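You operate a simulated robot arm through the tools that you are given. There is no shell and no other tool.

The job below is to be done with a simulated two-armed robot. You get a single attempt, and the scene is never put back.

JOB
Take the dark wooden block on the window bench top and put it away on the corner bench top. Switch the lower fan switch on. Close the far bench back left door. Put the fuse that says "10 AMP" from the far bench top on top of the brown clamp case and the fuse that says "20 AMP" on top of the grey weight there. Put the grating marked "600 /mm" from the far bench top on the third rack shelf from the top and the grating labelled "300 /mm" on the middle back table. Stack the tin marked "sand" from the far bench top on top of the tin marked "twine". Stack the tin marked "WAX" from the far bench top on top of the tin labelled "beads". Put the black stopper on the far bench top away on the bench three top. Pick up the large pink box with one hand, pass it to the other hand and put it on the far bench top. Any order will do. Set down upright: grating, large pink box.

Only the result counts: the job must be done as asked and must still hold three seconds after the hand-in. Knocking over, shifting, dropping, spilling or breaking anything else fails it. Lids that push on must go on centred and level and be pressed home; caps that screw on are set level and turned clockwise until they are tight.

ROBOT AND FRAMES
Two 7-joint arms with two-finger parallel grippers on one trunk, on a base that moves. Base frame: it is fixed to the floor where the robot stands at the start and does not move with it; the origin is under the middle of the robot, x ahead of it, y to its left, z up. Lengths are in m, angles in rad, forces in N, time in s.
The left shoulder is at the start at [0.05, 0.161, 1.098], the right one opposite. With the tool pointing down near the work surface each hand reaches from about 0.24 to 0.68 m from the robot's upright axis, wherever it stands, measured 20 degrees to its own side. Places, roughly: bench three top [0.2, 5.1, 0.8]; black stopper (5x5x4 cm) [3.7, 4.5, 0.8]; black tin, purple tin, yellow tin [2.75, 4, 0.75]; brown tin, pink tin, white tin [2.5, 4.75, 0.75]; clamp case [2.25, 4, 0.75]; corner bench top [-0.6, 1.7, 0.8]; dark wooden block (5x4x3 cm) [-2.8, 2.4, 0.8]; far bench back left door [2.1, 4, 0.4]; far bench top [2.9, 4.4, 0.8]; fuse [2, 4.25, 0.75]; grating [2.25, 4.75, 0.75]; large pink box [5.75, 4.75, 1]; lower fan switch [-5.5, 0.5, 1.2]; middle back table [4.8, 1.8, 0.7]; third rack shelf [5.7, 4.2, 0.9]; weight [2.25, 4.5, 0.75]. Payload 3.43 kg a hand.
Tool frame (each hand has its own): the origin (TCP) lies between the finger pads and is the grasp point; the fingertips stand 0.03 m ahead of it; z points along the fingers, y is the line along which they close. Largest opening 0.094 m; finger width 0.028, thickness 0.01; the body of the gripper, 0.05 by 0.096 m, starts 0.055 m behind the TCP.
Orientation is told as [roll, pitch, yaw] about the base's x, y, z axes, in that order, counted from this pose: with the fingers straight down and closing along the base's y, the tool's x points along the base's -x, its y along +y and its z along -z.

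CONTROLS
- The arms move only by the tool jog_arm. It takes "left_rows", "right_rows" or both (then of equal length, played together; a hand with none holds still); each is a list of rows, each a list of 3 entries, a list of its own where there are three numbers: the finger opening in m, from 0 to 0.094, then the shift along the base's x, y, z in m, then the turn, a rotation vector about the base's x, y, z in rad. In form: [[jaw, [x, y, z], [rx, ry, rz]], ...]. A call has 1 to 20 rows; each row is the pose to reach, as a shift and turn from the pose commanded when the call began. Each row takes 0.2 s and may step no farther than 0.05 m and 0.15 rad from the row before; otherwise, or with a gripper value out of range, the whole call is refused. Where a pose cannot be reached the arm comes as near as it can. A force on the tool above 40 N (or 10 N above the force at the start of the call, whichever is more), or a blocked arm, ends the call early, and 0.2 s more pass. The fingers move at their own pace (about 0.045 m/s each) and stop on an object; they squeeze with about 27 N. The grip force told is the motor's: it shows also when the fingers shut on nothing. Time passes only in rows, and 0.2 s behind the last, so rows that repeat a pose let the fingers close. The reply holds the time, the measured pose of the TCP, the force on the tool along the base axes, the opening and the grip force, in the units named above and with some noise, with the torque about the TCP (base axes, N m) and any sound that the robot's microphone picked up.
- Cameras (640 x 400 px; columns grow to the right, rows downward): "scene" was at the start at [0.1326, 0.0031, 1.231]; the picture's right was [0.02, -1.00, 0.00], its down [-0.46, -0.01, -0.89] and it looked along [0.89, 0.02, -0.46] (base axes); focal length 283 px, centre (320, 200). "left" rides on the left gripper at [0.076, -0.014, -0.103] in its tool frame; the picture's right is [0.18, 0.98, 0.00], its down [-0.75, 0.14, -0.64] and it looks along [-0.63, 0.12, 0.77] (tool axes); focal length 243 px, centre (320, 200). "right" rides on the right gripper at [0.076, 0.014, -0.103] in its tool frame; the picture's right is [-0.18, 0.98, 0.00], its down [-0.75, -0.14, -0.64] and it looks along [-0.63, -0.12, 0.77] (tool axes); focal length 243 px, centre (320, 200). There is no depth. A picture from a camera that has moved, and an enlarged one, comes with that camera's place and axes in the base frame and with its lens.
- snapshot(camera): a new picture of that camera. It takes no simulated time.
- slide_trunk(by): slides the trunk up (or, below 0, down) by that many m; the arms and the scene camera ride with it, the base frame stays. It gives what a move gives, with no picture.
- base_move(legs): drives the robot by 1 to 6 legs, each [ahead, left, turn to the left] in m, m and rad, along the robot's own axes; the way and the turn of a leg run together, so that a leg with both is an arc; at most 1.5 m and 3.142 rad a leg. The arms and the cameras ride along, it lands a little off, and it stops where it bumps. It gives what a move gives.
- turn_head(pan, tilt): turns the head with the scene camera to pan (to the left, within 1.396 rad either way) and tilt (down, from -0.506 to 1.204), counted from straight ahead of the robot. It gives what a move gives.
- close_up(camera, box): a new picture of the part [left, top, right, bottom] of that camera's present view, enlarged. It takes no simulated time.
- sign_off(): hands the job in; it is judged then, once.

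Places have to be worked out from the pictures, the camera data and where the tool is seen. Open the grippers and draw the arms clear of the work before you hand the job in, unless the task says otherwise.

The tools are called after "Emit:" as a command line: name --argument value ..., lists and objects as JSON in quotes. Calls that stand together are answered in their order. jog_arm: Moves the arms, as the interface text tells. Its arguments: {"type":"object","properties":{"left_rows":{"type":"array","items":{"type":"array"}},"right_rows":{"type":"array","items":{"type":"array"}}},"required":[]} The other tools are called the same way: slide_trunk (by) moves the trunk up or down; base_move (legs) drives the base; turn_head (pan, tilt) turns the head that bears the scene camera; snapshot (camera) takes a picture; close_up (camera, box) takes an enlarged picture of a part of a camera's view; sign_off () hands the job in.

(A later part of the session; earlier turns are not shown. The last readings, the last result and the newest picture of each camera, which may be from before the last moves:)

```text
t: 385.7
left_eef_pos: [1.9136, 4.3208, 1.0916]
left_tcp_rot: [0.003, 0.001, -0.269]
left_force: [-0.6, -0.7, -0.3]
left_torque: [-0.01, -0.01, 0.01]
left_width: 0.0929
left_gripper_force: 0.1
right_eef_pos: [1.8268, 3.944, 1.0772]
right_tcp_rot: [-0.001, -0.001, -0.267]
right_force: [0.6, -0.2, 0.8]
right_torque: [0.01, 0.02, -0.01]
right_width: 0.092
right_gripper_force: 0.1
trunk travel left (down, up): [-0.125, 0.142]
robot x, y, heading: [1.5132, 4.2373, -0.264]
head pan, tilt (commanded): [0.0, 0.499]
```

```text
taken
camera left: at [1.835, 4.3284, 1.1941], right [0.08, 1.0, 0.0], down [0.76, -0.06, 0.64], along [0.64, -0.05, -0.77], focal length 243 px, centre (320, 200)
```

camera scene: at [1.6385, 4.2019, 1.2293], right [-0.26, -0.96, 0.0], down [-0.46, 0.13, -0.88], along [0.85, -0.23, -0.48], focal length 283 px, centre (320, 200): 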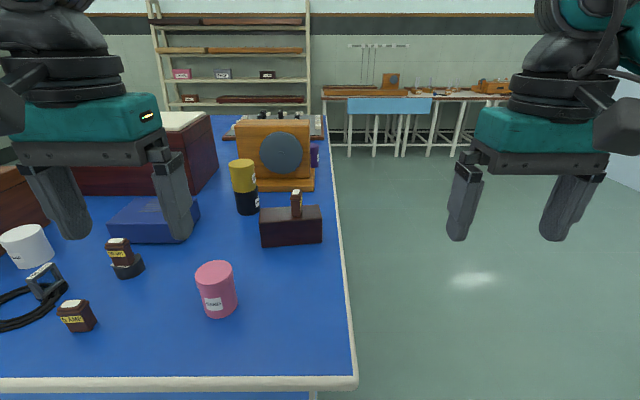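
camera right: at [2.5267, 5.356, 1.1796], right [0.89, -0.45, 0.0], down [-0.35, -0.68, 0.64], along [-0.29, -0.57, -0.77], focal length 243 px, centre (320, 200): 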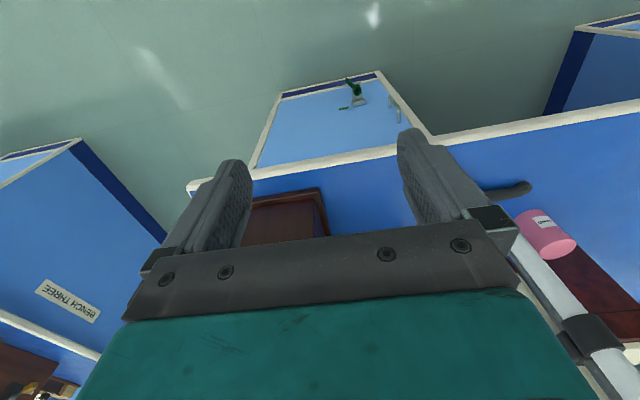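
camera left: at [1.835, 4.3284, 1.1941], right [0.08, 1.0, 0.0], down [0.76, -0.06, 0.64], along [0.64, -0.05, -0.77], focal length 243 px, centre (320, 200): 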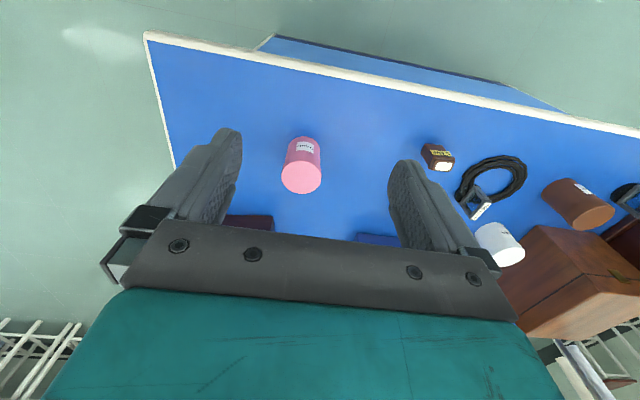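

SAND stands safely at (2.049, 4.281). I shift the base left 0.39 m and pick it with the right hand.

Emit:
base_move --legs '[[0, 0.39, 0]]'

Emit:
snapshot --camera "right"

Emit:
snapshot --camera "scene"

```text
t: 389.7
left_eef_pos: [2.0195, 4.6964, 1.0915]
left_tcp_rot: [0.001, -0.002, -0.273]
left_force: [0.0, 0.1, -0.6]
left_torque: [0.01, 0.0, 0.02]
left_width: 0.0932
left_gripper_force: 0.1
right_eef_pos: [1.9318, 4.3183, 1.077]
right_tcp_rot: [0.001, -0.001, -0.272]
right_force: [-0.7, -0.3, 0.0]
right_torque: [0.03, -0.01, 0.0]
right_width: 0.0921
right_gripper_force: 0.1
trunk travel left (down, up): [-0.125, 0.142]
robot x, y, heading: [1.6156, 4.6104, -0.271]
head pan, tilt (commanded): [0.0, 0.499]
```

```text
taken
camera right: at [1.8607, 4.3538, 1.1796], right [0.44, 0.9, 0.0], down [0.69, -0.34, 0.64], along [0.58, -0.28, -0.77], focal length 243 px, centre (320, 200)
```

right: 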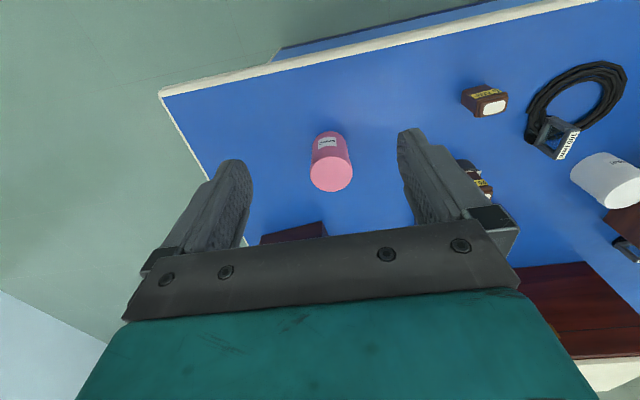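

```text
taken
camera scene: at [1.743, 4.5789, 1.2292], right [-0.27, -0.96, 0.0], down [-0.46, 0.13, -0.88], along [0.85, -0.24, -0.48], focal length 283 px, centre (320, 200)
```

scene: 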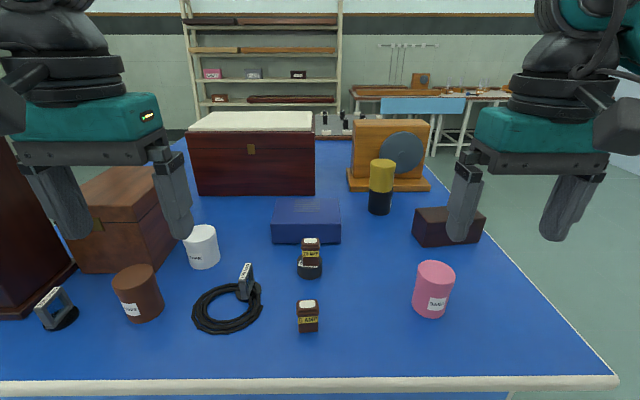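

Both estimates agree: SAND at (2.048, 4.280). I move the right hand over it, descend and grip.

Emit:
jog_arm --right_rows '[[0.093, [0.0387, -0.0128, 0], [0, 0, 0]], [0.093, [0.0775, -0.0255, 0], [0, 0, 0]], [0.093, [0.1162, -0.0383, 0], [0, 0, 0]], [0.093, [0.1162, -0.0383, -0.045], [0, 0, 0]], [0.093, [0.1162, -0.0383, -0.09], [0, 0, 0]], [0.093, [0.1162, -0.0383, -0.12], [0, 0, 0]], [0.093, [0.1162, -0.0383, -0.12], [0, 0, 0]]]'

Emit:
snapshot --camera "right"

```text
t: 391.3
left_eef_pos: [2.0188, 4.6961, 1.0911]
left_tcp_rot: [0.001, -0.002, -0.272]
left_force: [0.2, 0.1, -0.8]
left_torque: [0.03, 0.01, 0.01]
left_width: 0.093
left_gripper_force: 0.0
right_eef_pos: [2.0479, 4.2822, 0.9568]
right_tcp_rot: [-0.002, -0.002, -0.271]
right_force: [0.2, -0.7, -0.2]
right_torque: [-0.01, 0.02, 0.03]
right_width: 0.0929
right_gripper_force: 0.0
trunk travel left (down, up): [-0.125, 0.142]
robot x, y, heading: [1.6162, 4.6145, -0.278]
head pan, tilt (commanded): [0.0, 0.499]
```

```text
taken
camera right: at [1.9768, 4.3156, 1.059], right [0.44, 0.9, 0.0], down [0.69, -0.34, 0.64], along [0.58, -0.28, -0.77], focal length 243 px, centre (320, 200)
```

right: 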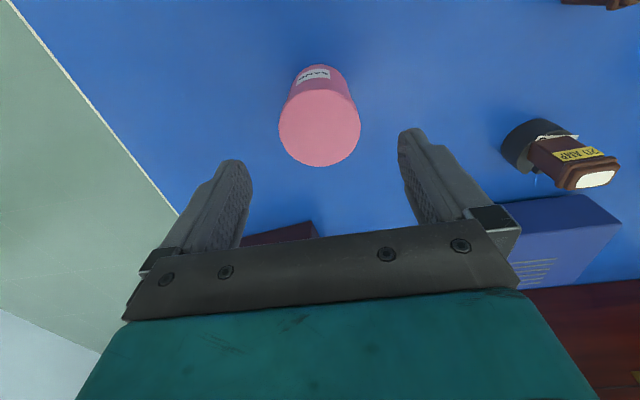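

Emit:
jog_arm --right_rows '[[0.093, [0.001, 0, -0.04], [0, 0, 0]], [0.093, [0.001, 0, -0.08], [0, 0, 0]], [0.093, [0.001, 0, -0.11], [0, 0, 0]], [0.03, [0.001, 0, -0.11], [0, 0, 0]], [0.03, [0.001, 0, -0.11], [0, 0, 0]], [0.03, [0.001, 0, -0.11], [0, 0, 0]], [0.03, [0.001, 0, -0.065], [0, 0, 0]], [0.03, [0.001, 0, -0.02], [0, 0, 0]], [0.03, [0.001, 0, 0.025], [0, 0, 0]], [0.03, [0.001, 0, 0.07], [0, 0, 0]], [0.03, [0.001, 0, 0.115], [0, 0, 0]], [0.03, [0.001, 0, 0.135], [0, 0, 0]]]'

Emit:
snapshot --camera "right"

Emit:
snapshot --camera "left"

```text
t: 393.9
left_eef_pos: [2.0184, 4.6956, 1.0909]
left_tcp_rot: [0.001, -0.001, -0.271]
left_force: [-0.2, -0.6, 0.0]
left_torque: [-0.03, 0.02, 0.03]
left_width: 0.0932
left_gripper_force: 0.1
right_eef_pos: [2.0484, 4.2829, 1.0921]
right_tcp_rot: [0.001, 0.0, -0.269]
right_force: [1.0, 0.3, -1.7]
right_torque: [0.06, -0.03, 0.0]
right_width: 0.0616
right_gripper_force: 26.5
trunk travel left (down, up): [-0.125, 0.142]
robot x, y, heading: [1.6142, 4.6136, -0.271]
head pan, tilt (commanded): [0.0, 0.499]
```

```text
taken
camera right: at [1.9782, 4.3154, 1.1956], right [0.44, 0.9, 0.0], down [0.69, -0.34, 0.64], along [0.58, -0.28, -0.77], focal length 243 px, centre (320, 200)
```

right: 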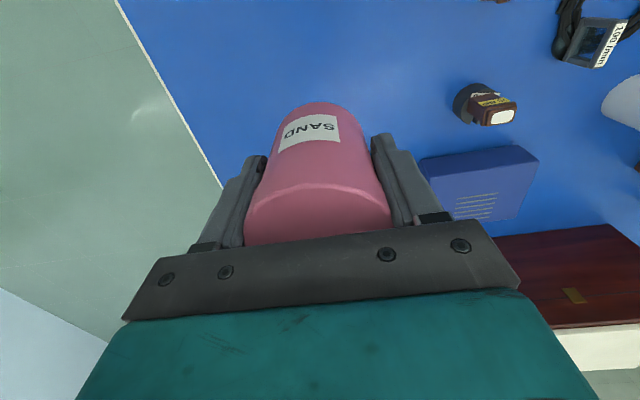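

```text
taken
camera left: at [1.9406, 4.7045, 1.1939], right [0.09, 1.0, 0.0], down [0.76, -0.07, 0.64], along [0.64, -0.05, -0.77], focal length 243 px, centre (320, 200)
```

left: 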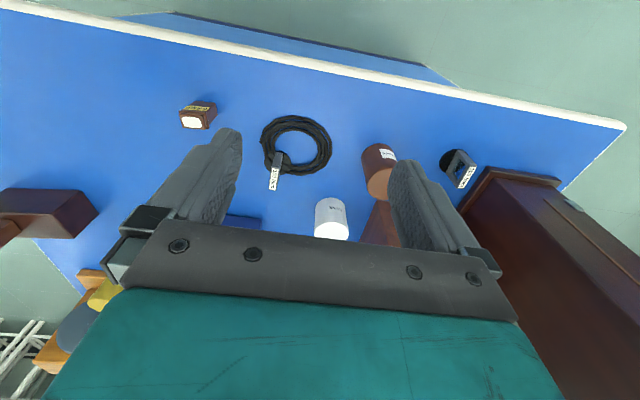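

SAND is in the right hand. I measure TWINE with zooms from the left and scene cameras.

Emit:
close_up --camera "left" --box '[280, 170, 400, 250]'

Emit:
turn_head --pan 0.3 --tilt 0.65

Emit:
snapshot --camera "scene"

Emit:
close_up --camera "scene" --box '[180, 110, 340, 230]'

```text
5.00 times, centred on (340, 210) of left
camera zoom: at [1.9406, 4.7045, 1.1939], right [0.09, 1.0, 0.0], down [0.76, -0.07, 0.64], along [0.64, -0.05, -0.77], focal length 1213 px, centre (220, 150)
```

zoom: 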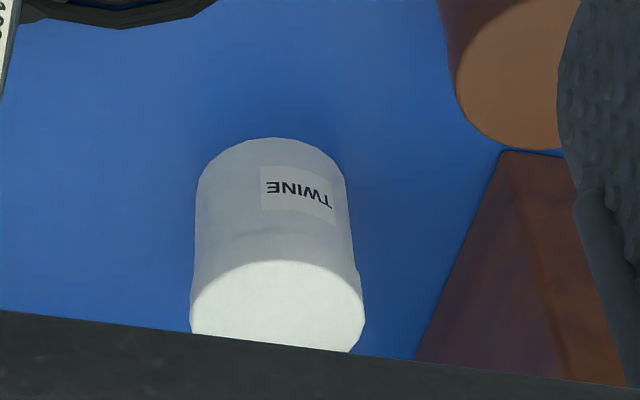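

```text
t: 394.7
left_eef_pos: [2.0193, 4.6962, 1.0913]
left_tcp_rot: [0.002, -0.002, -0.273]
left_force: [0.8, 0.7, 0.5]
left_torque: [0.01, -0.05, -0.06]
left_width: 0.0933
left_gripper_force: 0.0
right_eef_pos: [2.0493, 4.2819, 1.0917]
right_tcp_rot: [0.0, -0.003, -0.27]
right_force: [-0.6, 0.5, -1.6]
right_torque: [0.01, 0.02, 0.0]
right_width: 0.0611
right_gripper_force: 27.0
trunk travel left (down, up): [-0.125, 0.142]
robot x, y, heading: [1.6183, 4.6117, -0.274]
head pan, tilt (commanded): [0.3, 0.649]
```

```text
taken
camera scene: at [1.7422, 4.6056, 1.2158], right [0.03, -1.0, 0.0], down [-0.6, -0.02, -0.8], along [0.8, 0.02, -0.6], focal length 283 px, centre (320, 200)
```

scene: 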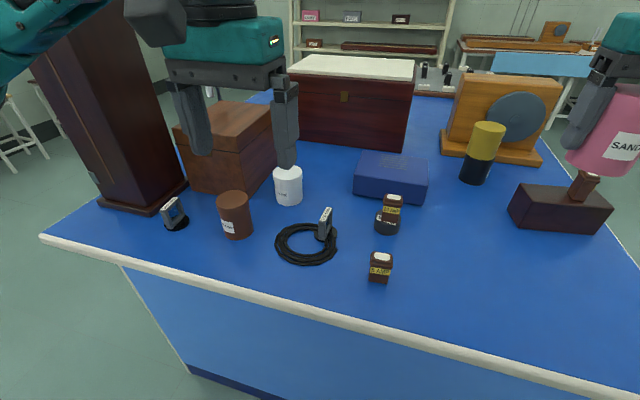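

```text
3.33 times, centred on (260, 170) of scene
camera zoom: at [1.7422, 4.6056, 1.2158], right [0.03, -1.0, 0.0], down [-0.6, -0.02, -0.8], along [0.8, 0.02, -0.6], focal length 944 px, centre (520, 300)
```

zoom: 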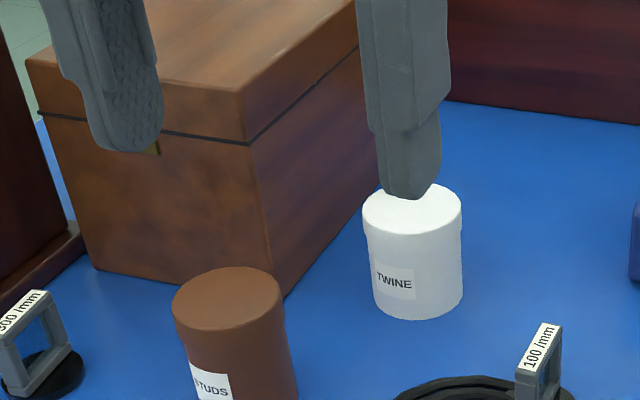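

TWINE is at (2.2925, 4.696), ~5.5 cm clear of the wooden box. I shift the base and rotate 30° left so the right arm reaches it while the left hand stays clear of the tower.

Emit:
base_move --legs '[[0.02, 0.146, 0], [0, 0, 0.52]]'

Emit:
turn_head --pan 0.0 --tilt 0.6

Emit:
snapshot --camera "scene"

Emit:
snapshot --camera "right"

```text
t: 398.1
left_eef_pos: [1.9823, 5.0217, 1.0917]
left_tcp_rot: [0.001, -0.001, 0.247]
left_force: [0.5, 1.0, 0.7]
left_torque: [0.01, 0.0, 0.0]
left_width: 0.0931
left_gripper_force: 0.1
right_eef_pos: [2.2156, 4.6765, 1.0921]
right_tcp_rot: [0.0, -0.002, 0.25]
right_force: [-0.7, 1.2, -1.0]
right_torque: [-0.02, -0.03, 0.01]
right_width: 0.0612
right_gripper_force: 27.1
trunk travel left (down, up): [-0.125, 0.142]
robot x, y, heading: [1.6759, 4.7504, 0.25]
head pan, tilt (commanded): [0.3, 0.649]
```

```text
t: 398.9
left_eef_pos: [1.9827, 5.0212, 1.0915]
left_tcp_rot: [0.003, 0.0, 0.247]
left_force: [-0.2, -0.3, -0.3]
left_torque: [-0.03, -0.02, 0.01]
left_width: 0.0928
left_gripper_force: 0.0
right_eef_pos: [2.2153, 4.6759, 1.0914]
right_tcp_rot: [0.0, -0.002, 0.25]
right_force: [0.5, 0.1, -0.7]
right_torque: [-0.02, 0.0, -0.01]
right_width: 0.0615
right_gripper_force: 27.5
trunk travel left (down, up): [-0.125, 0.142]
robot x, y, heading: [1.6728, 4.7482, 0.25]
head pan, tilt (commanded): [0.0, 0.6]
```

```text
taken
camera scene: at [1.8, 4.7818, 1.2201], right [0.25, -0.97, 0.0], down [-0.55, -0.14, -0.82], along [0.8, 0.2, -0.57], focal length 283 px, centre (320, 200)
```

scene: 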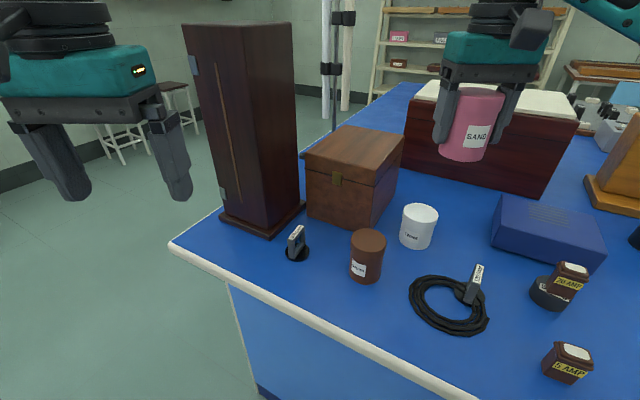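

```text
taken
camera right: at [2.1368, 4.6715, 1.1949], right [-0.06, 1.0, 0.0], down [0.76, 0.05, 0.64], along [0.64, 0.04, -0.77], focal length 243 px, centre (320, 200)
```

right: 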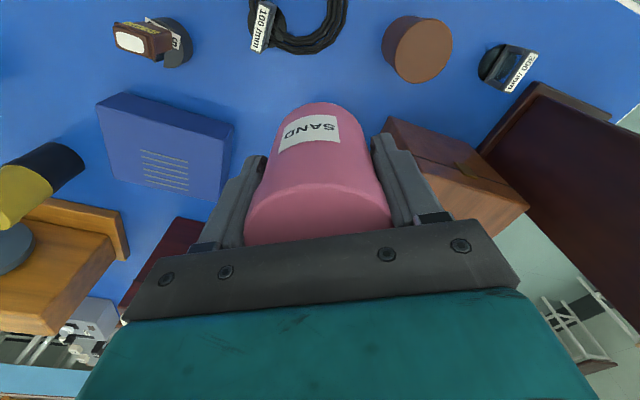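

Emit:
close_up --camera "scene" --box '[360, 180, 460, 260]'

```text
5.00 times, centred on (410, 220) of scene
camera zoom: at [1.8, 4.7818, 1.2201], right [0.25, -0.97, 0.0], down [-0.55, -0.14, -0.82], along [0.8, 0.2, -0.57], focal length 1417 px, centre (-130, 100)
```

zoom: 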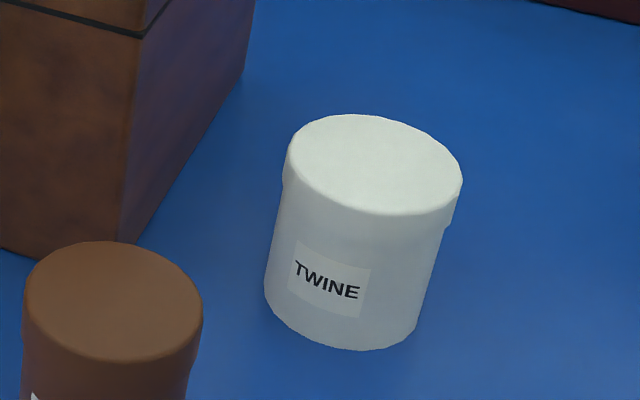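

TWINE refined at (2.296, 4.6965). I bring SAND above it and down to ~1 cm over its lid.

Emit:
jog_arm --right_rows '[[0.03, [0.0404, 0.0103, 0], [0, 0, 0]], [0.03, [0.0807, 0.0206, 0], [0, 0, 0]], [0.03, [0.0807, 0.0206, -0.045], [0, 0, 0]], [0.03, [0.0807, 0.0206, -0.09], [0, 0, 0]], [0.03, [0.0807, 0.0206, -0.135], [0, 0, 0]], [0.03, [0.0807, 0.0206, -0.157], [0, 0, 0]], [0.03, [0.0807, 0.0206, -0.157], [0, 0, 0]]]'

Emit:
close_up --camera "scene" --box '[340, 140, 500, 260]'

Emit:
snapshot --camera "right"

```text
t: 400.5
left_eef_pos: [1.9837, 5.0219, 1.0912]
left_tcp_rot: [0.002, 0.002, 0.248]
left_force: [-0.8, 0.4, 0.3]
left_torque: [0.02, 0.02, 0.03]
left_width: 0.0929
left_gripper_force: 0.0
right_eef_pos: [2.2967, 4.6973, 0.9353]
right_tcp_rot: [-0.002, -0.002, 0.251]
right_force: [0.5, -0.5, -1.4]
right_torque: [-0.01, -0.01, 0.01]
right_width: 0.0614
right_gripper_force: 26.7
trunk travel left (down, up): [-0.125, 0.142]
robot x, y, heading: [1.6771, 4.7492, 0.246]
head pan, tilt (commanded): [0.0, 0.6]
```

```text
3.33 times, centred on (420, 200) of scene
camera zoom: at [1.8, 4.7817, 1.2201], right [0.25, -0.97, 0.0], down [-0.55, -0.14, -0.83], along [0.8, 0.2, -0.56], focal length 944 px, centre (-13, 200)
```

zoom: 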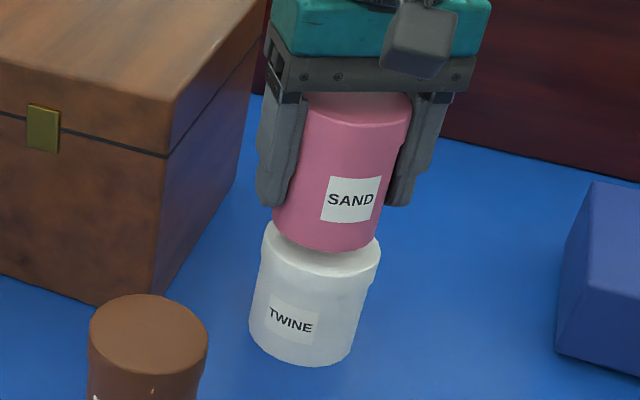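

```text
taken
camera right: at [2.2179, 4.6924, 1.0381], right [-0.06, 1.0, 0.0], down [0.76, 0.05, 0.64], along [0.64, 0.04, -0.77], focal length 243 px, centre (320, 200)
```

right: 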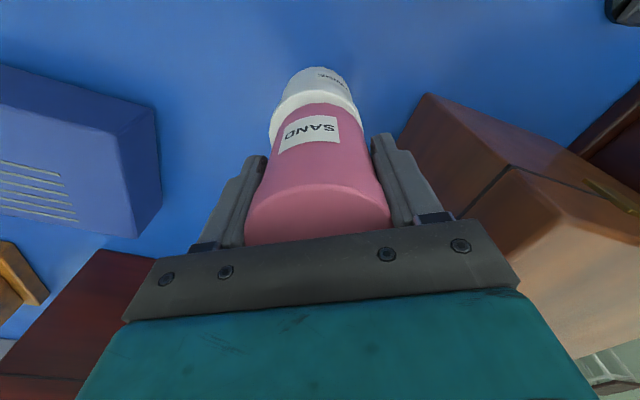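

Alignment is within ~2–3 mm. I lower to contact.

Emit:
jog_arm --right_rows '[[0.03, [0, -0.0015, -0.008], [0, 0, 0]], [0.03, [0, -0.0015, -0.012], [0, 0, 0]], [0.03, [0, -0.0015, -0.014], [0, 0, 0]], [0.03, [0, -0.0015, -0.014], [0, 0, 0]]]'

Emit:
jog_arm --right_rows '[[0.03, [0, 0, -0.0015], [0, 0, 0]], [0.03, [0, 0, -0.002], [0, 0, 0]]]'

```text
t: 401.5
left_eef_pos: [1.9828, 5.0227, 1.0911]
left_tcp_rot: [0.002, 0.0, 0.247]
left_force: [-0.7, -0.5, 0.0]
left_torque: [0.03, -0.03, 0.0]
left_width: 0.0929
left_gripper_force: 0.2
right_eef_pos: [2.2974, 4.6962, 0.9209]
right_tcp_rot: [-0.001, -0.002, 0.249]
right_force: [0.7, 1.0, -1.7]
right_torque: [-0.03, -0.02, -0.03]
right_width: 0.0616
right_gripper_force: 26.9
trunk travel left (down, up): [-0.125, 0.142]
robot x, y, heading: [1.6733, 4.7509, 0.248]
head pan, tilt (commanded): [0.0, 0.6]
```

```text
t: 402.1
left_eef_pos: [1.9816, 5.0222, 1.0926]
left_tcp_rot: [0.001, -0.002, 0.247]
left_force: [-0.2, -0.5, 0.9]
left_torque: [-0.01, -0.02, -0.02]
left_width: 0.0931
left_gripper_force: 0.2
right_eef_pos: [2.2956, 4.6956, 0.9212]
right_tcp_rot: [0.0, -0.004, 0.249]
right_force: [0.8, -0.9, 8.5]
right_torque: [-0.2, 0.06, -0.02]
right_width: 0.0613
right_gripper_force: 26.8
trunk travel left (down, up): [-0.125, 0.142]
robot x, y, heading: [1.6749, 4.749, 0.246]
head pan, tilt (commanded): [0.0, 0.6]
```

Contact (≈9 N). I release SAND on TWINE and rise.

Emit:
jog_arm --right_rows '[[0.03, [0, 0, 0.001], [0, 0, 0]], [0.07, [0, 0, 0.001], [0, 0, 0]], [0.088, [0, 0, 0.001], [0, 0, 0]], [0.088, [0, 0, 0.001], [0, 0, 0]], [0.088, [0, 0, 0.03], [0, 0, 0]], [0.088, [0, 0, 0.075], [0, 0, 0]], [0.088, [0, 0, 0.12], [0, 0, 0]], [0.088, [0, 0, 0.157], [0, 0, 0]], [0.088, [-0.04, -0.022, 0.157], [0, 0, 0]], [0.088, [-0.08, -0.044, 0.157], [0, 0, 0]], [0.088, [-0.12, -0.066, 0.157], [0, 0, 0]], [0.088, [-0.16, -0.088, 0.157], [0, 0, 0]], [0.088, [-0.2, -0.1, 0.157], [0, 0, 0]]]'

Emit:
snapshot --camera "scene"

```text
t: 404.9
left_eef_pos: [1.9831, 5.0216, 1.092]
left_tcp_rot: [0.0, -0.001, 0.248]
left_force: [-0.5, 0.5, 0.5]
left_torque: [-0.03, -0.03, -0.02]
left_width: 0.093
left_gripper_force: 0.1
right_eef_pos: [2.0947, 4.5941, 1.0759]
right_tcp_rot: [0.0, -0.002, 0.247]
right_force: [-0.1, 1.1, -0.9]
right_torque: [0.0, 0.03, 0.01]
right_width: 0.0882
right_gripper_force: 0.0
trunk travel left (down, up): [-0.125, 0.142]
robot x, y, heading: [1.6766, 4.7476, 0.251]
head pan, tilt (commanded): [0.0, 0.6]
```

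```text
taken
camera scene: at [1.7996, 4.7816, 1.2202], right [0.25, -0.97, 0.0], down [-0.55, -0.14, -0.83], along [0.8, 0.2, -0.56], focal length 283 px, centre (320, 200)
```

scene: 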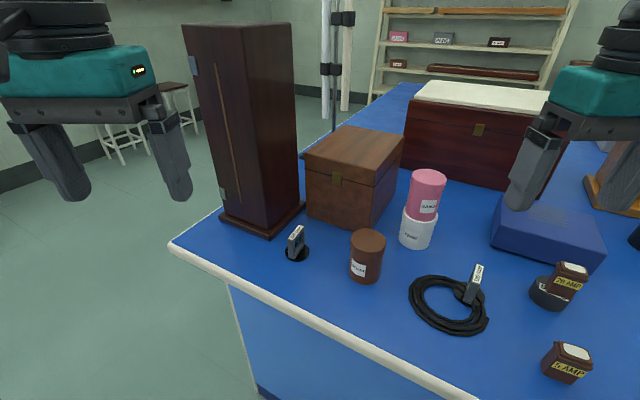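

SAND is on TWINE. Next the 300 /mm grating near the tower; I zoom in to measure its position and orientation.

Emit:
close_up --camera "scene" --box '[260, 205, 340, 275]'

Emit:
snapshot --camera "right"

Emit:
snapshot --camera "left"

```text
5.71 times, centred on (300, 240) of scene
camera zoom: at [1.7996, 4.7816, 1.2202], right [0.25, -0.97, 0.0], down [-0.55, -0.14, -0.83], along [0.8, 0.2, -0.56], focal length 1619 px, centre (434, -29)
```

zoom: 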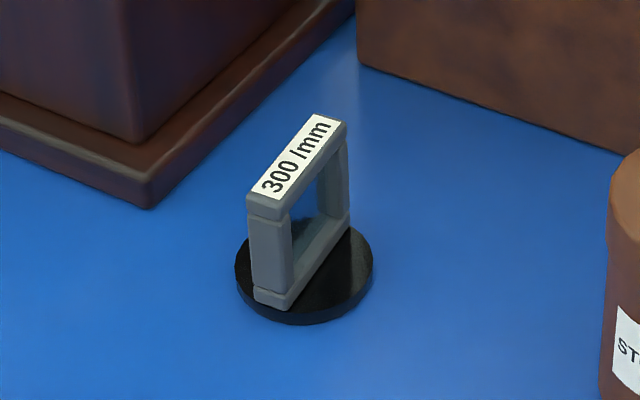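

```text
taken
camera right: at [2.0164, 4.5891, 1.179], right [-0.06, 1.0, 0.0], down [0.76, 0.05, 0.64], along [0.64, 0.04, -0.77], focal length 243 px, centre (320, 200)
```

right: 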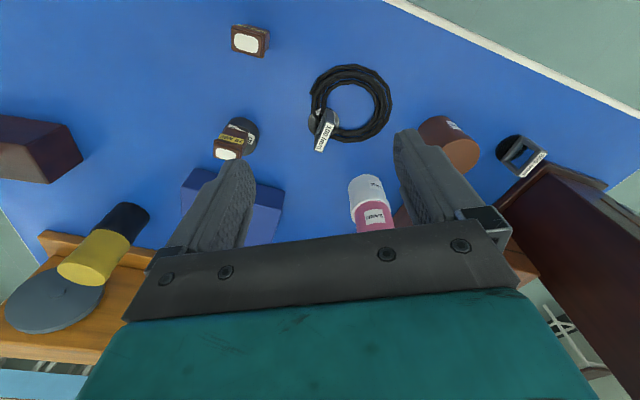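

```text
taken
camera left: at [1.911, 4.9903, 1.1941], right [-0.42, 0.91, 0.0], down [0.7, 0.32, 0.64], along [0.58, 0.27, -0.77], focal length 243 px, centre (320, 200)
```

left: 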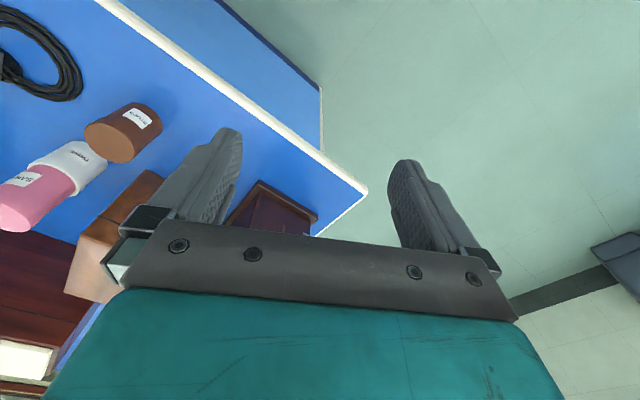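

The grating is centred at (2.189, 4.928), top z≈0.86, its plane at about −9°. I turn the base 0.2 rad left to give the hands room, then bring the right hand over it with yaw −0.16.

Emit:
base_move --legs '[[0, 0, 0.2]]'

Emit:
turn_head --pan -0.15 --tilt 0.65

Emit:
snapshot --camera "scene"

```text
t: 406.0
left_eef_pos: [1.9223, 5.0771, 1.0929]
left_tcp_rot: [0.001, 0.0, 0.448]
left_force: [-0.8, 0.0, 0.2]
left_torque: [0.0, 0.0, -0.02]
left_width: 0.0931
left_gripper_force: 0.1
right_eef_pos: [2.1174, 4.6823, 1.0752]
right_tcp_rot: [0.0, -0.002, 0.449]
right_force: [-1.5, 0.2, -0.5]
right_torque: [-0.03, 0.0, 0.01]
right_width: 0.088
right_gripper_force: 0.0
trunk travel left (down, up): [-0.125, 0.142]
robot x, y, heading: [1.6763, 4.7473, 0.453]
head pan, tilt (commanded): [0.0, 0.6]
```

```text
t: 406.7
left_eef_pos: [1.9209, 5.0778, 1.0924]
left_tcp_rot: [0.001, -0.001, 0.449]
left_force: [-0.2, -0.5, -0.3]
left_torque: [0.0, 0.02, 0.01]
left_width: 0.0927
left_gripper_force: 0.0
right_eef_pos: [2.1175, 4.6817, 1.0769]
right_tcp_rot: [-0.001, -0.002, 0.447]
right_force: [-0.6, -0.9, -0.6]
right_torque: [-0.03, 0.01, -0.03]
right_width: 0.0879
right_gripper_force: 0.2
trunk travel left (down, up): [-0.125, 0.142]
robot x, y, heading: [1.6766, 4.7448, 0.449]
head pan, tilt (commanded): [-0.15, 0.649]
```

```text
taken
camera scene: at [1.7944, 4.7931, 1.2158], right [0.29, -0.96, 0.0], down [-0.58, -0.18, -0.8], along [0.76, 0.23, -0.6], focal length 283 px, centre (320, 200)
```

scene: 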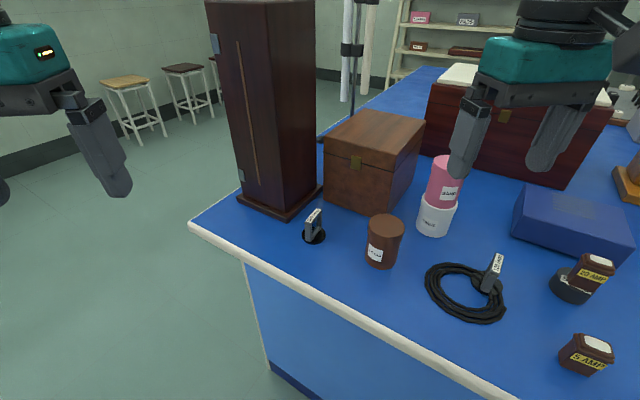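

I move the right hand above the grating, rotating its yaw to −0.16.

Emit:
jog_arm --right_rows '[[0.06, [0.0119, 0.041, 0], [0, 0, -0.1015]], [0.06, [0.0238, 0.0821, 0], [0, 0, -0.203]], [0.06, [0.0357, 0.1231, 0], [0, 0, -0.3045]], [0.06, [0.0477, 0.1642, 0], [0, 0, -0.406]], [0.06, [0.0596, 0.2052, 0], [0, 0, -0.5075]], [0.06, [0.0715, 0.2463, 0], [0, 0, -0.609]], [0.06, [0.0715, 0.2463, -0.045], [0, 0, -0.609]], [0.06, [0.0715, 0.2463, -0.09], [0, 0, -0.609]], [0.06, [0.0715, 0.2463, -0.12], [0, 0, -0.609]], [0.06, [0.0715, 0.2463, -0.12], [0, 0, -0.609]]]'

Emit:
snapshot --camera "right"

Emit:
snapshot --camera "scene"

```text
t: 408.9
left_eef_pos: [1.9224, 5.0764, 1.092]
left_tcp_rot: [0.002, 0.001, 0.449]
left_force: [0.1, 0.3, -0.7]
left_torque: [0.0, 0.01, 0.01]
left_width: 0.093
left_gripper_force: 0.0
right_eef_pos: [2.1896, 4.9295, 0.957]
right_tcp_rot: [0.001, -0.003, -0.163]
right_force: [0.8, -0.2, 0.1]
right_torque: [-0.04, 0.01, -0.01]
right_width: 0.0601
right_gripper_force: 0.0
trunk travel left (down, up): [-0.125, 0.142]
robot x, y, heading: [1.6734, 4.7494, 0.449]
head pan, tilt (commanded): [-0.15, 0.649]
```

```text
taken
camera right: at [2.1156, 4.9548, 1.0588], right [0.34, 0.94, 0.0], down [0.72, -0.26, 0.64], along [0.61, -0.22, -0.77], focal length 243 px, centre (320, 200)
```

right: 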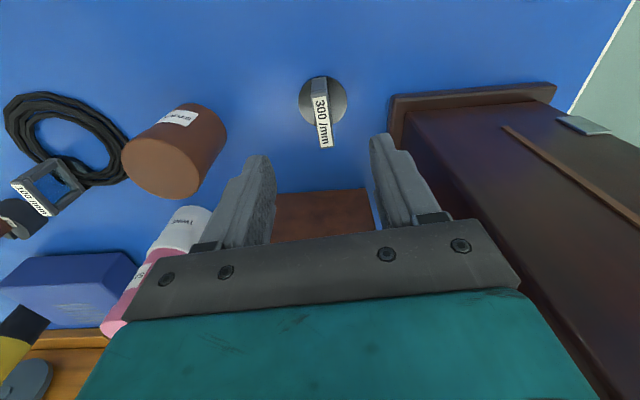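

```text
taken
camera scene: at [1.7944, 4.793, 1.2158], right [0.29, -0.96, 0.0], down [-0.58, -0.18, -0.8], along [0.76, 0.23, -0.6], focal length 283 px, centre (320, 200)
```

scene: 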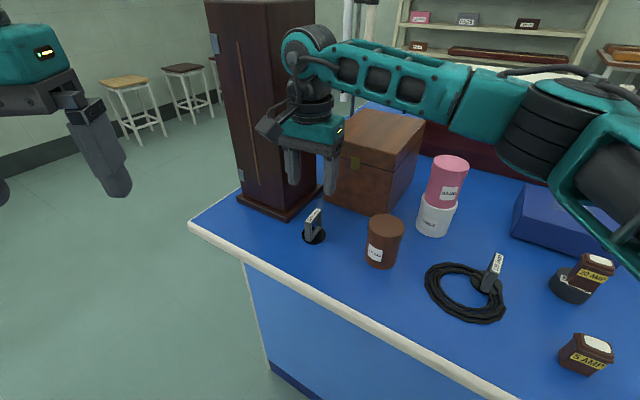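

The hand is aligned with the frame (within 2°), with ~3 cm clearance to the tower. I descend to z≈0.848 and close on the frame.

Emit:
jog_arm --right_rows '[[0.045, [-0.001, 0.0013, -0.03], [0, 0, -0.02]], [0.045, [-0.001, 0.0013, -0.06], [0, 0, -0.02]], [0.045, [-0.001, 0.0013, -0.09], [0, 0, -0.02]], [0.045, [-0.001, 0.0013, -0.108], [0, 0, -0.02]], [0.0, [-0.001, 0.0013, -0.108], [0, 0, -0.02]], [0.0, [-0.001, 0.0013, -0.108], [0, 0, -0.02]], [0.0, [-0.001, 0.0013, -0.108], [0, 0, -0.02]]]'

Emit:
snapshot --camera "right"

Emit:
close_up --camera "scene" --box '[240, 140, 400, 260]'

```text
t: 410.5
left_eef_pos: [1.9219, 5.0777, 1.0908]
left_tcp_rot: [0.002, 0.0, 0.449]
left_force: [0.4, -0.1, 0.1]
left_torque: [0.04, 0.02, 0.02]
left_width: 0.093
left_gripper_force: 0.1
right_eef_pos: [2.1873, 4.929, 0.8469]
right_tcp_rot: [0.0, -0.002, -0.179]
right_force: [-0.6, 1.3, 0.2]
right_torque: [0.0, 0.01, 0.0]
right_width: 0.0178
right_gripper_force: 27.4
trunk travel left (down, up): [-0.125, 0.142]
robot x, y, heading: [1.6731, 4.7485, 0.447]
head pan, tilt (commanded): [-0.15, 0.649]
```

```text
taken
camera right: at [2.1143, 4.9566, 0.9508], right [0.36, 0.93, 0.0], down [0.72, -0.27, 0.64], along [0.6, -0.23, -0.77], focal length 243 px, centre (320, 200)
```

right: 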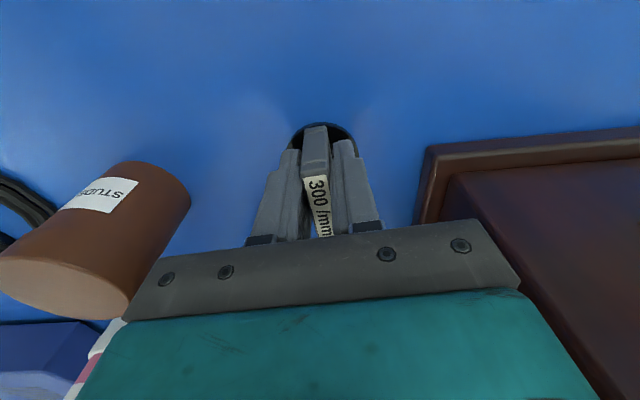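

```text
3.33 times, centred on (320, 200) of scene
camera zoom: at [1.7945, 4.7931, 1.2158], right [0.29, -0.96, 0.0], down [-0.58, -0.18, -0.8], along [0.76, 0.23, -0.6], focal length 944 px, centre (320, 200)
```

zoom: 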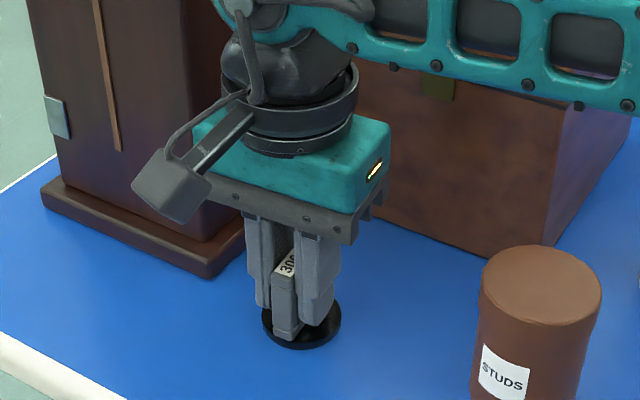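

The grating is gripped. I lift straight up and retract, restoring the wrist yaw.

Emit:
jog_arm --right_rows '[[0.0, [0, 0, 0.045], [0, 0, 0]], [0.0, [0, 0, 0.09], [0, 0, 0]], [0.0, [0, 0, 0.135], [0, 0, 0]], [0.0, [0, 0, 0.18], [0, 0, 0]], [0.0, [0, 0, 0.23], [0, 0, 0]], [0.0, [-0.0119, -0.041, 0.23], [0, 0, 0.1045]], [0.0, [-0.0238, -0.0821, 0.23], [0, 0, 0.209]], [0.0, [-0.0357, -0.1231, 0.23], [0, 0, 0.3135]], [0.0, [-0.0477, -0.1642, 0.23], [0, 0, 0.418]], [0.0, [-0.0596, -0.2052, 0.23], [0, 0, 0.5225]], [0.0, [-0.0715, -0.2463, 0.23], [0, 0, 0.627]]]'

Emit:
snapshot --camera "right"

Emit:
snapshot --camera "scene"

```text
t: 412.9
left_eef_pos: [1.9221, 5.0771, 1.0913]
left_tcp_rot: [0.001, -0.003, 0.449]
left_force: [-0.5, -0.1, -0.5]
left_torque: [0.0, -0.01, 0.01]
left_width: 0.093
left_gripper_force: 0.0
right_eef_pos: [2.1152, 4.6808, 1.0794]
right_tcp_rot: [0.002, -0.002, 0.45]
right_force: [-0.3, 0.3, -0.9]
right_torque: [-0.04, -0.03, 0.0]
right_width: 0.0178
right_gripper_force: 27.0
trunk travel left (down, up): [-0.125, 0.142]
robot x, y, heading: [1.6759, 4.7466, 0.452]
head pan, tilt (commanded): [-0.15, 0.649]
```

```text
taken
camera right: at [2.0394, 4.6602, 1.1817], right [-0.26, 0.97, 0.0], down [0.74, 0.2, 0.64], along [0.62, 0.17, -0.77], focal length 243 px, centre (320, 200)
```

right: 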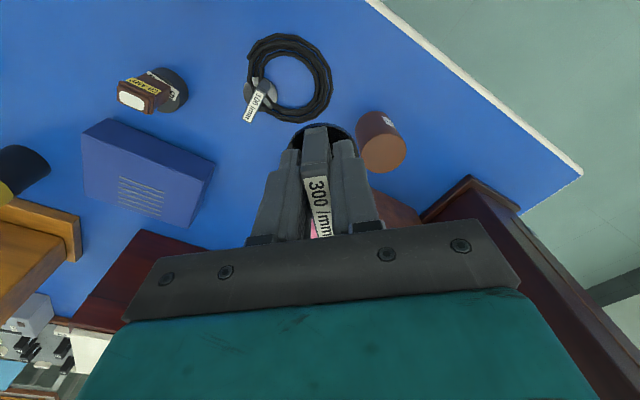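

```text
taken
camera scene: at [1.7943, 4.7925, 1.2159], right [0.29, -0.96, 0.0], down [-0.58, -0.18, -0.8], along [0.76, 0.23, -0.6], focal length 283 px, centre (320, 200)
```

scene: 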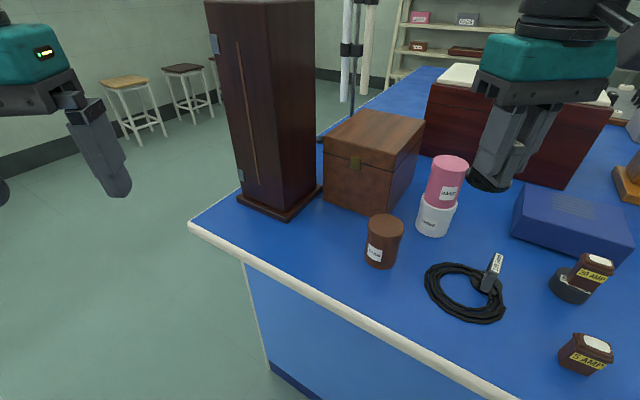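

The 300 /mm grating is held. I move away from the bench, out of the gap to the back side, and turn to face the 600 /mm grating diagonally for the left hand.

Emit:
base_move --legs '[[-0.09, 0.079, 0], [0, 0, 0.846], [1.15, 0, 0], [0, -1.22, 0], [0, 0, 2.53]]'

Emit:
turn_head --pan 0.0 --tilt 0.5

Emit:
snapshot --camera "scene"

```text
t: 438.5
left_eef_pos: [2.8851, 5.1866, 1.0914]
left_tcp_rot: [0.002, 0.0, -2.452]
left_force: [0.3, 0.3, -0.2]
left_torque: [0.02, 0.0, 0.03]
left_width: 0.093
left_gripper_force: 0.0
right_eef_pos: [2.6021, 5.5252, 1.0782]
right_tcp_rot: [0.0, 0.0, -2.454]
right_force: [-0.3, -0.3, -0.5]
right_torque: [0.01, -0.01, -0.01]
right_width: 0.0179
right_gripper_force: 27.0
trunk travel left (down, up): [-0.125, 0.142]
robot x, y, heading: [3.0481, 5.568, -2.456]
head pan, tilt (commanded): [-0.15, 0.649]
```

```text
t: 439.2
left_eef_pos: [2.8856, 5.1881, 1.0905]
left_tcp_rot: [0.003, 0.001, -2.451]
left_force: [-0.1, 0.7, 0.4]
left_torque: [-0.01, 0.0, -0.02]
left_width: 0.0933
left_gripper_force: 0.1
right_eef_pos: [2.6024, 5.5255, 1.0785]
right_tcp_rot: [0.003, -0.002, -2.454]
right_force: [-1.4, -0.6, -0.5]
right_torque: [0.01, -0.01, 0.01]
right_width: 0.0177
right_gripper_force: 26.6
trunk travel left (down, up): [-0.125, 0.142]
robot x, y, heading: [3.0457, 5.5673, -2.455]
head pan, tilt (commanded): [0.0, 0.499]
```

```text
taken
camera scene: at [2.9477, 5.4838, 1.2291], right [-0.64, 0.77, 0.0], down [0.37, 0.3, -0.88], along [-0.68, -0.56, -0.48], focal length 283 px, centre (320, 200)
```

scene: 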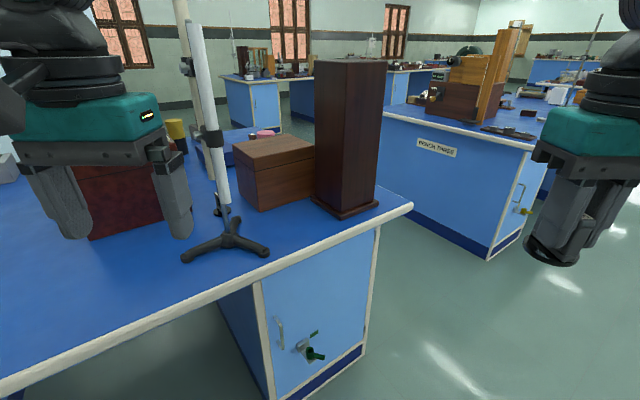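

I need precise positions of the pole's tubes around the 600 /mm grating. I zoom in from here.

Emit:
close_up --camera "scene" --box '[160, 120, 280, 270]'

Emit:
close_up --camera "scene" --box '[190, 170, 260, 230]'

Emit:
snapshot --camera "left"

```text
2.67 times, centred on (220, 195) of scene
camera zoom: at [2.9477, 5.4838, 1.2291], right [-0.64, 0.77, 0.0], down [0.37, 0.3, -0.88], along [-0.68, -0.56, -0.48], focal length 756 px, centre (587, 213)
```

zoom: 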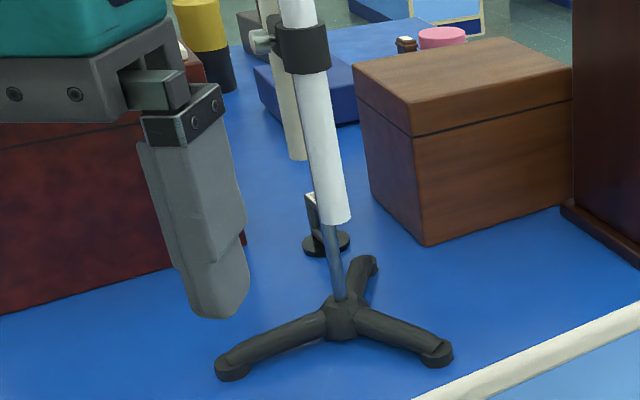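

```text
6.67 times, centred on (225, 200) of scene
camera zoom: at [2.9477, 5.4838, 1.2291], right [-0.64, 0.77, 0.0], down [0.37, 0.3, -0.88], along [-0.68, -0.56, -0.48], focal length 1889 px, centre (953, 200)
```

zoom: 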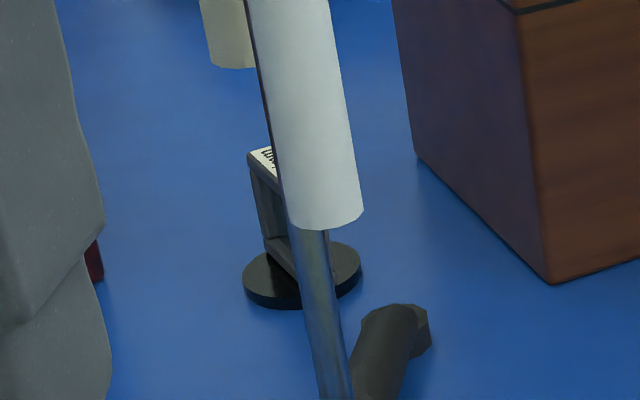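

```text
taken
camera left: at [2.9344, 5.2486, 1.1939], right [0.77, -0.64, 0.0], down [-0.49, -0.59, 0.64], along [-0.41, -0.49, -0.77], focal length 243 px, centre (320, 200)
```

left: 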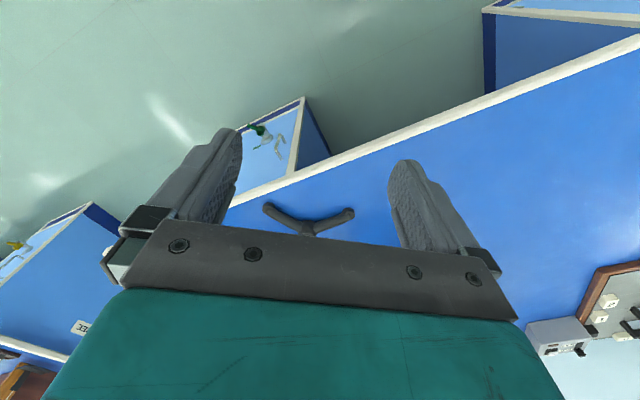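

The grating stands between tubes of the stand and two boxes, so I'll approach from the open (+u) side with the left hand, gripping its two posts. First I move the left hand outward, then bring the base in diagonally.

Emit:
jog_arm --left_rows '[[0.085, [0.0296, -0.0361, 0.01], [0, 0, 0]], [0.085, [0.0592, -0.0722, 0.02], [0, 0, 0]], [0.085, [0.0888, -0.1083, 0.03], [0, 0, 0]]]'

Emit:
base_move --legs '[[0, 0, -0.087], [0.2, 0.177, 0]]'

Emit:
turn_head --pan 0.15 --tilt 0.6

Emit:
snapshot --camera "scene"

Emit:
snapshot --camera "left"

```text
t: 440.0
left_eef_pos: [2.974, 5.0788, 1.1232]
left_tcp_rot: [-0.001, -0.001, -2.452]
left_force: [0.4, -0.1, -0.2]
left_torque: [0.01, -0.02, 0.0]
left_width: 0.0851
left_gripper_force: 0.0
right_eef_pos: [2.6042, 5.5268, 1.0794]
right_tcp_rot: [0.001, -0.001, -2.453]
right_force: [0.3, -0.4, -0.5]
right_torque: [0.01, -0.04, 0.01]
right_width: 0.0178
right_gripper_force: 26.8
trunk travel left (down, up): [-0.125, 0.142]
robot x, y, heading: [3.0465, 5.5653, -2.452]
head pan, tilt (commanded): [0.0, 0.499]
```

```text
t: 442.7
left_eef_pos: [2.8663, 4.83, 1.1213]
left_tcp_rot: [0.004, 0.0, -2.54]
left_force: [0.9, 0.2, 0.4]
left_torque: [0.02, 0.04, -0.01]
left_width: 0.0853
left_gripper_force: 0.0
right_eef_pos: [2.536, 5.3054, 1.0782]
right_tcp_rot: [0.0, -0.002, -2.541]
right_force: [-0.1, -0.1, -1.4]
right_torque: [0.04, -0.04, -0.01]
right_width: 0.0176
right_gripper_force: 27.0
trunk travel left (down, up): [-0.125, 0.142]
robot x, y, heading: [2.9842, 5.311, -2.539]
head pan, tilt (commanded): [0.0, 0.499]
```

```text
t: 443.4
left_eef_pos: [2.8673, 4.83, 1.1231]
left_tcp_rot: [0.001, -0.002, -2.54]
left_force: [0.7, -0.1, -0.1]
left_torque: [0.0, 0.0, 0.03]
left_width: 0.0851
left_gripper_force: 0.1
right_eef_pos: [2.5352, 5.3071, 1.0789]
right_tcp_rot: [0.002, -0.001, -2.54]
right_force: [-0.4, -0.6, -0.6]
right_torque: [-0.01, -0.02, 0.03]
right_width: 0.0177
right_gripper_force: 27.3
trunk travel left (down, up): [-0.125, 0.142]
robot x, y, heading: [2.9875, 5.3067, -2.539]
head pan, tilt (commanded): [0.15, 0.6]
```

```text
taken
camera scene: at [2.8862, 5.2263, 1.2201], right [-0.68, 0.73, 0.0], down [0.41, 0.39, -0.83], along [-0.6, -0.56, -0.56], focal length 283 px, centre (320, 200)
```

scene: 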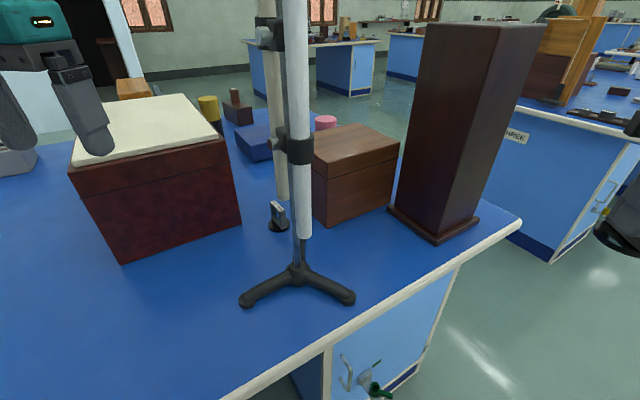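

```text
taken
camera left: at [2.9213, 4.8859, 1.2244], right [0.71, -0.71, 0.0], down [-0.54, -0.54, 0.64], along [-0.45, -0.46, -0.77], focal length 243 px, centre (320, 200)
```

left: 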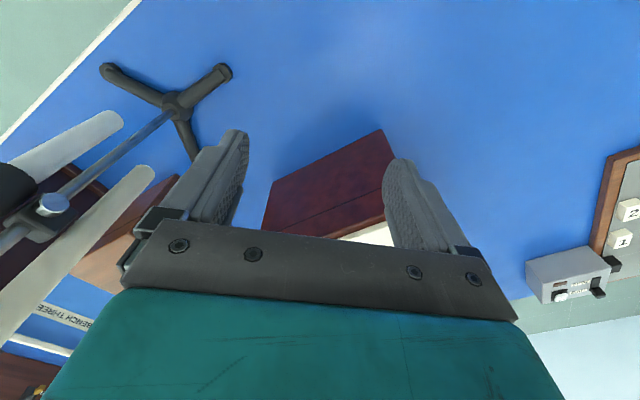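

Emit:
close_up --camera "scene" --box '[230, 160, 350, 310]'

Emit:
close_up --camera "left" --box '[0, 40, 260, 240]'

```text
2.67 times, centred on (290, 235) of scene
camera zoom: at [2.8862, 5.2263, 1.2201], right [-0.68, 0.73, 0.0], down [0.41, 0.39, -0.83], along [-0.6, -0.56, -0.56], focal length 756 px, centre (400, 107)
```

zoom: 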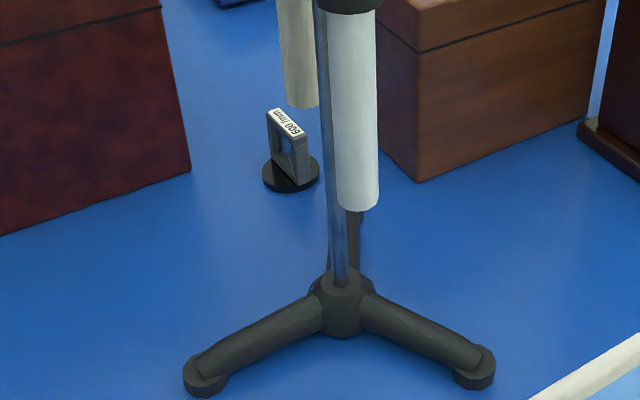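

```text
2.00 times, centred on (130, 140) of left
camera zoom: at [2.9213, 4.8859, 1.2244], right [0.71, -0.71, 0.0], down [-0.54, -0.54, 0.64], along [-0.45, -0.46, -0.77], focal length 485 px, centre (700, 320)
```

zoom: 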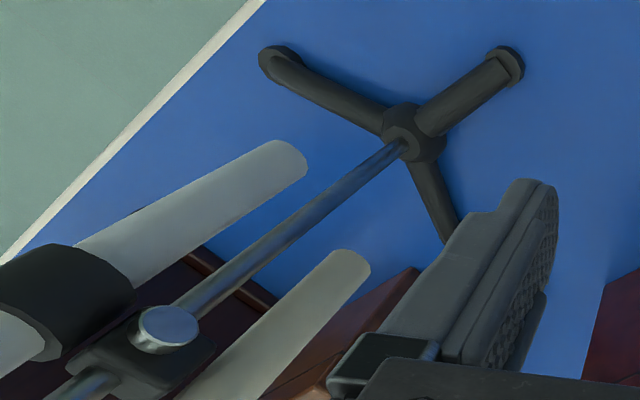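

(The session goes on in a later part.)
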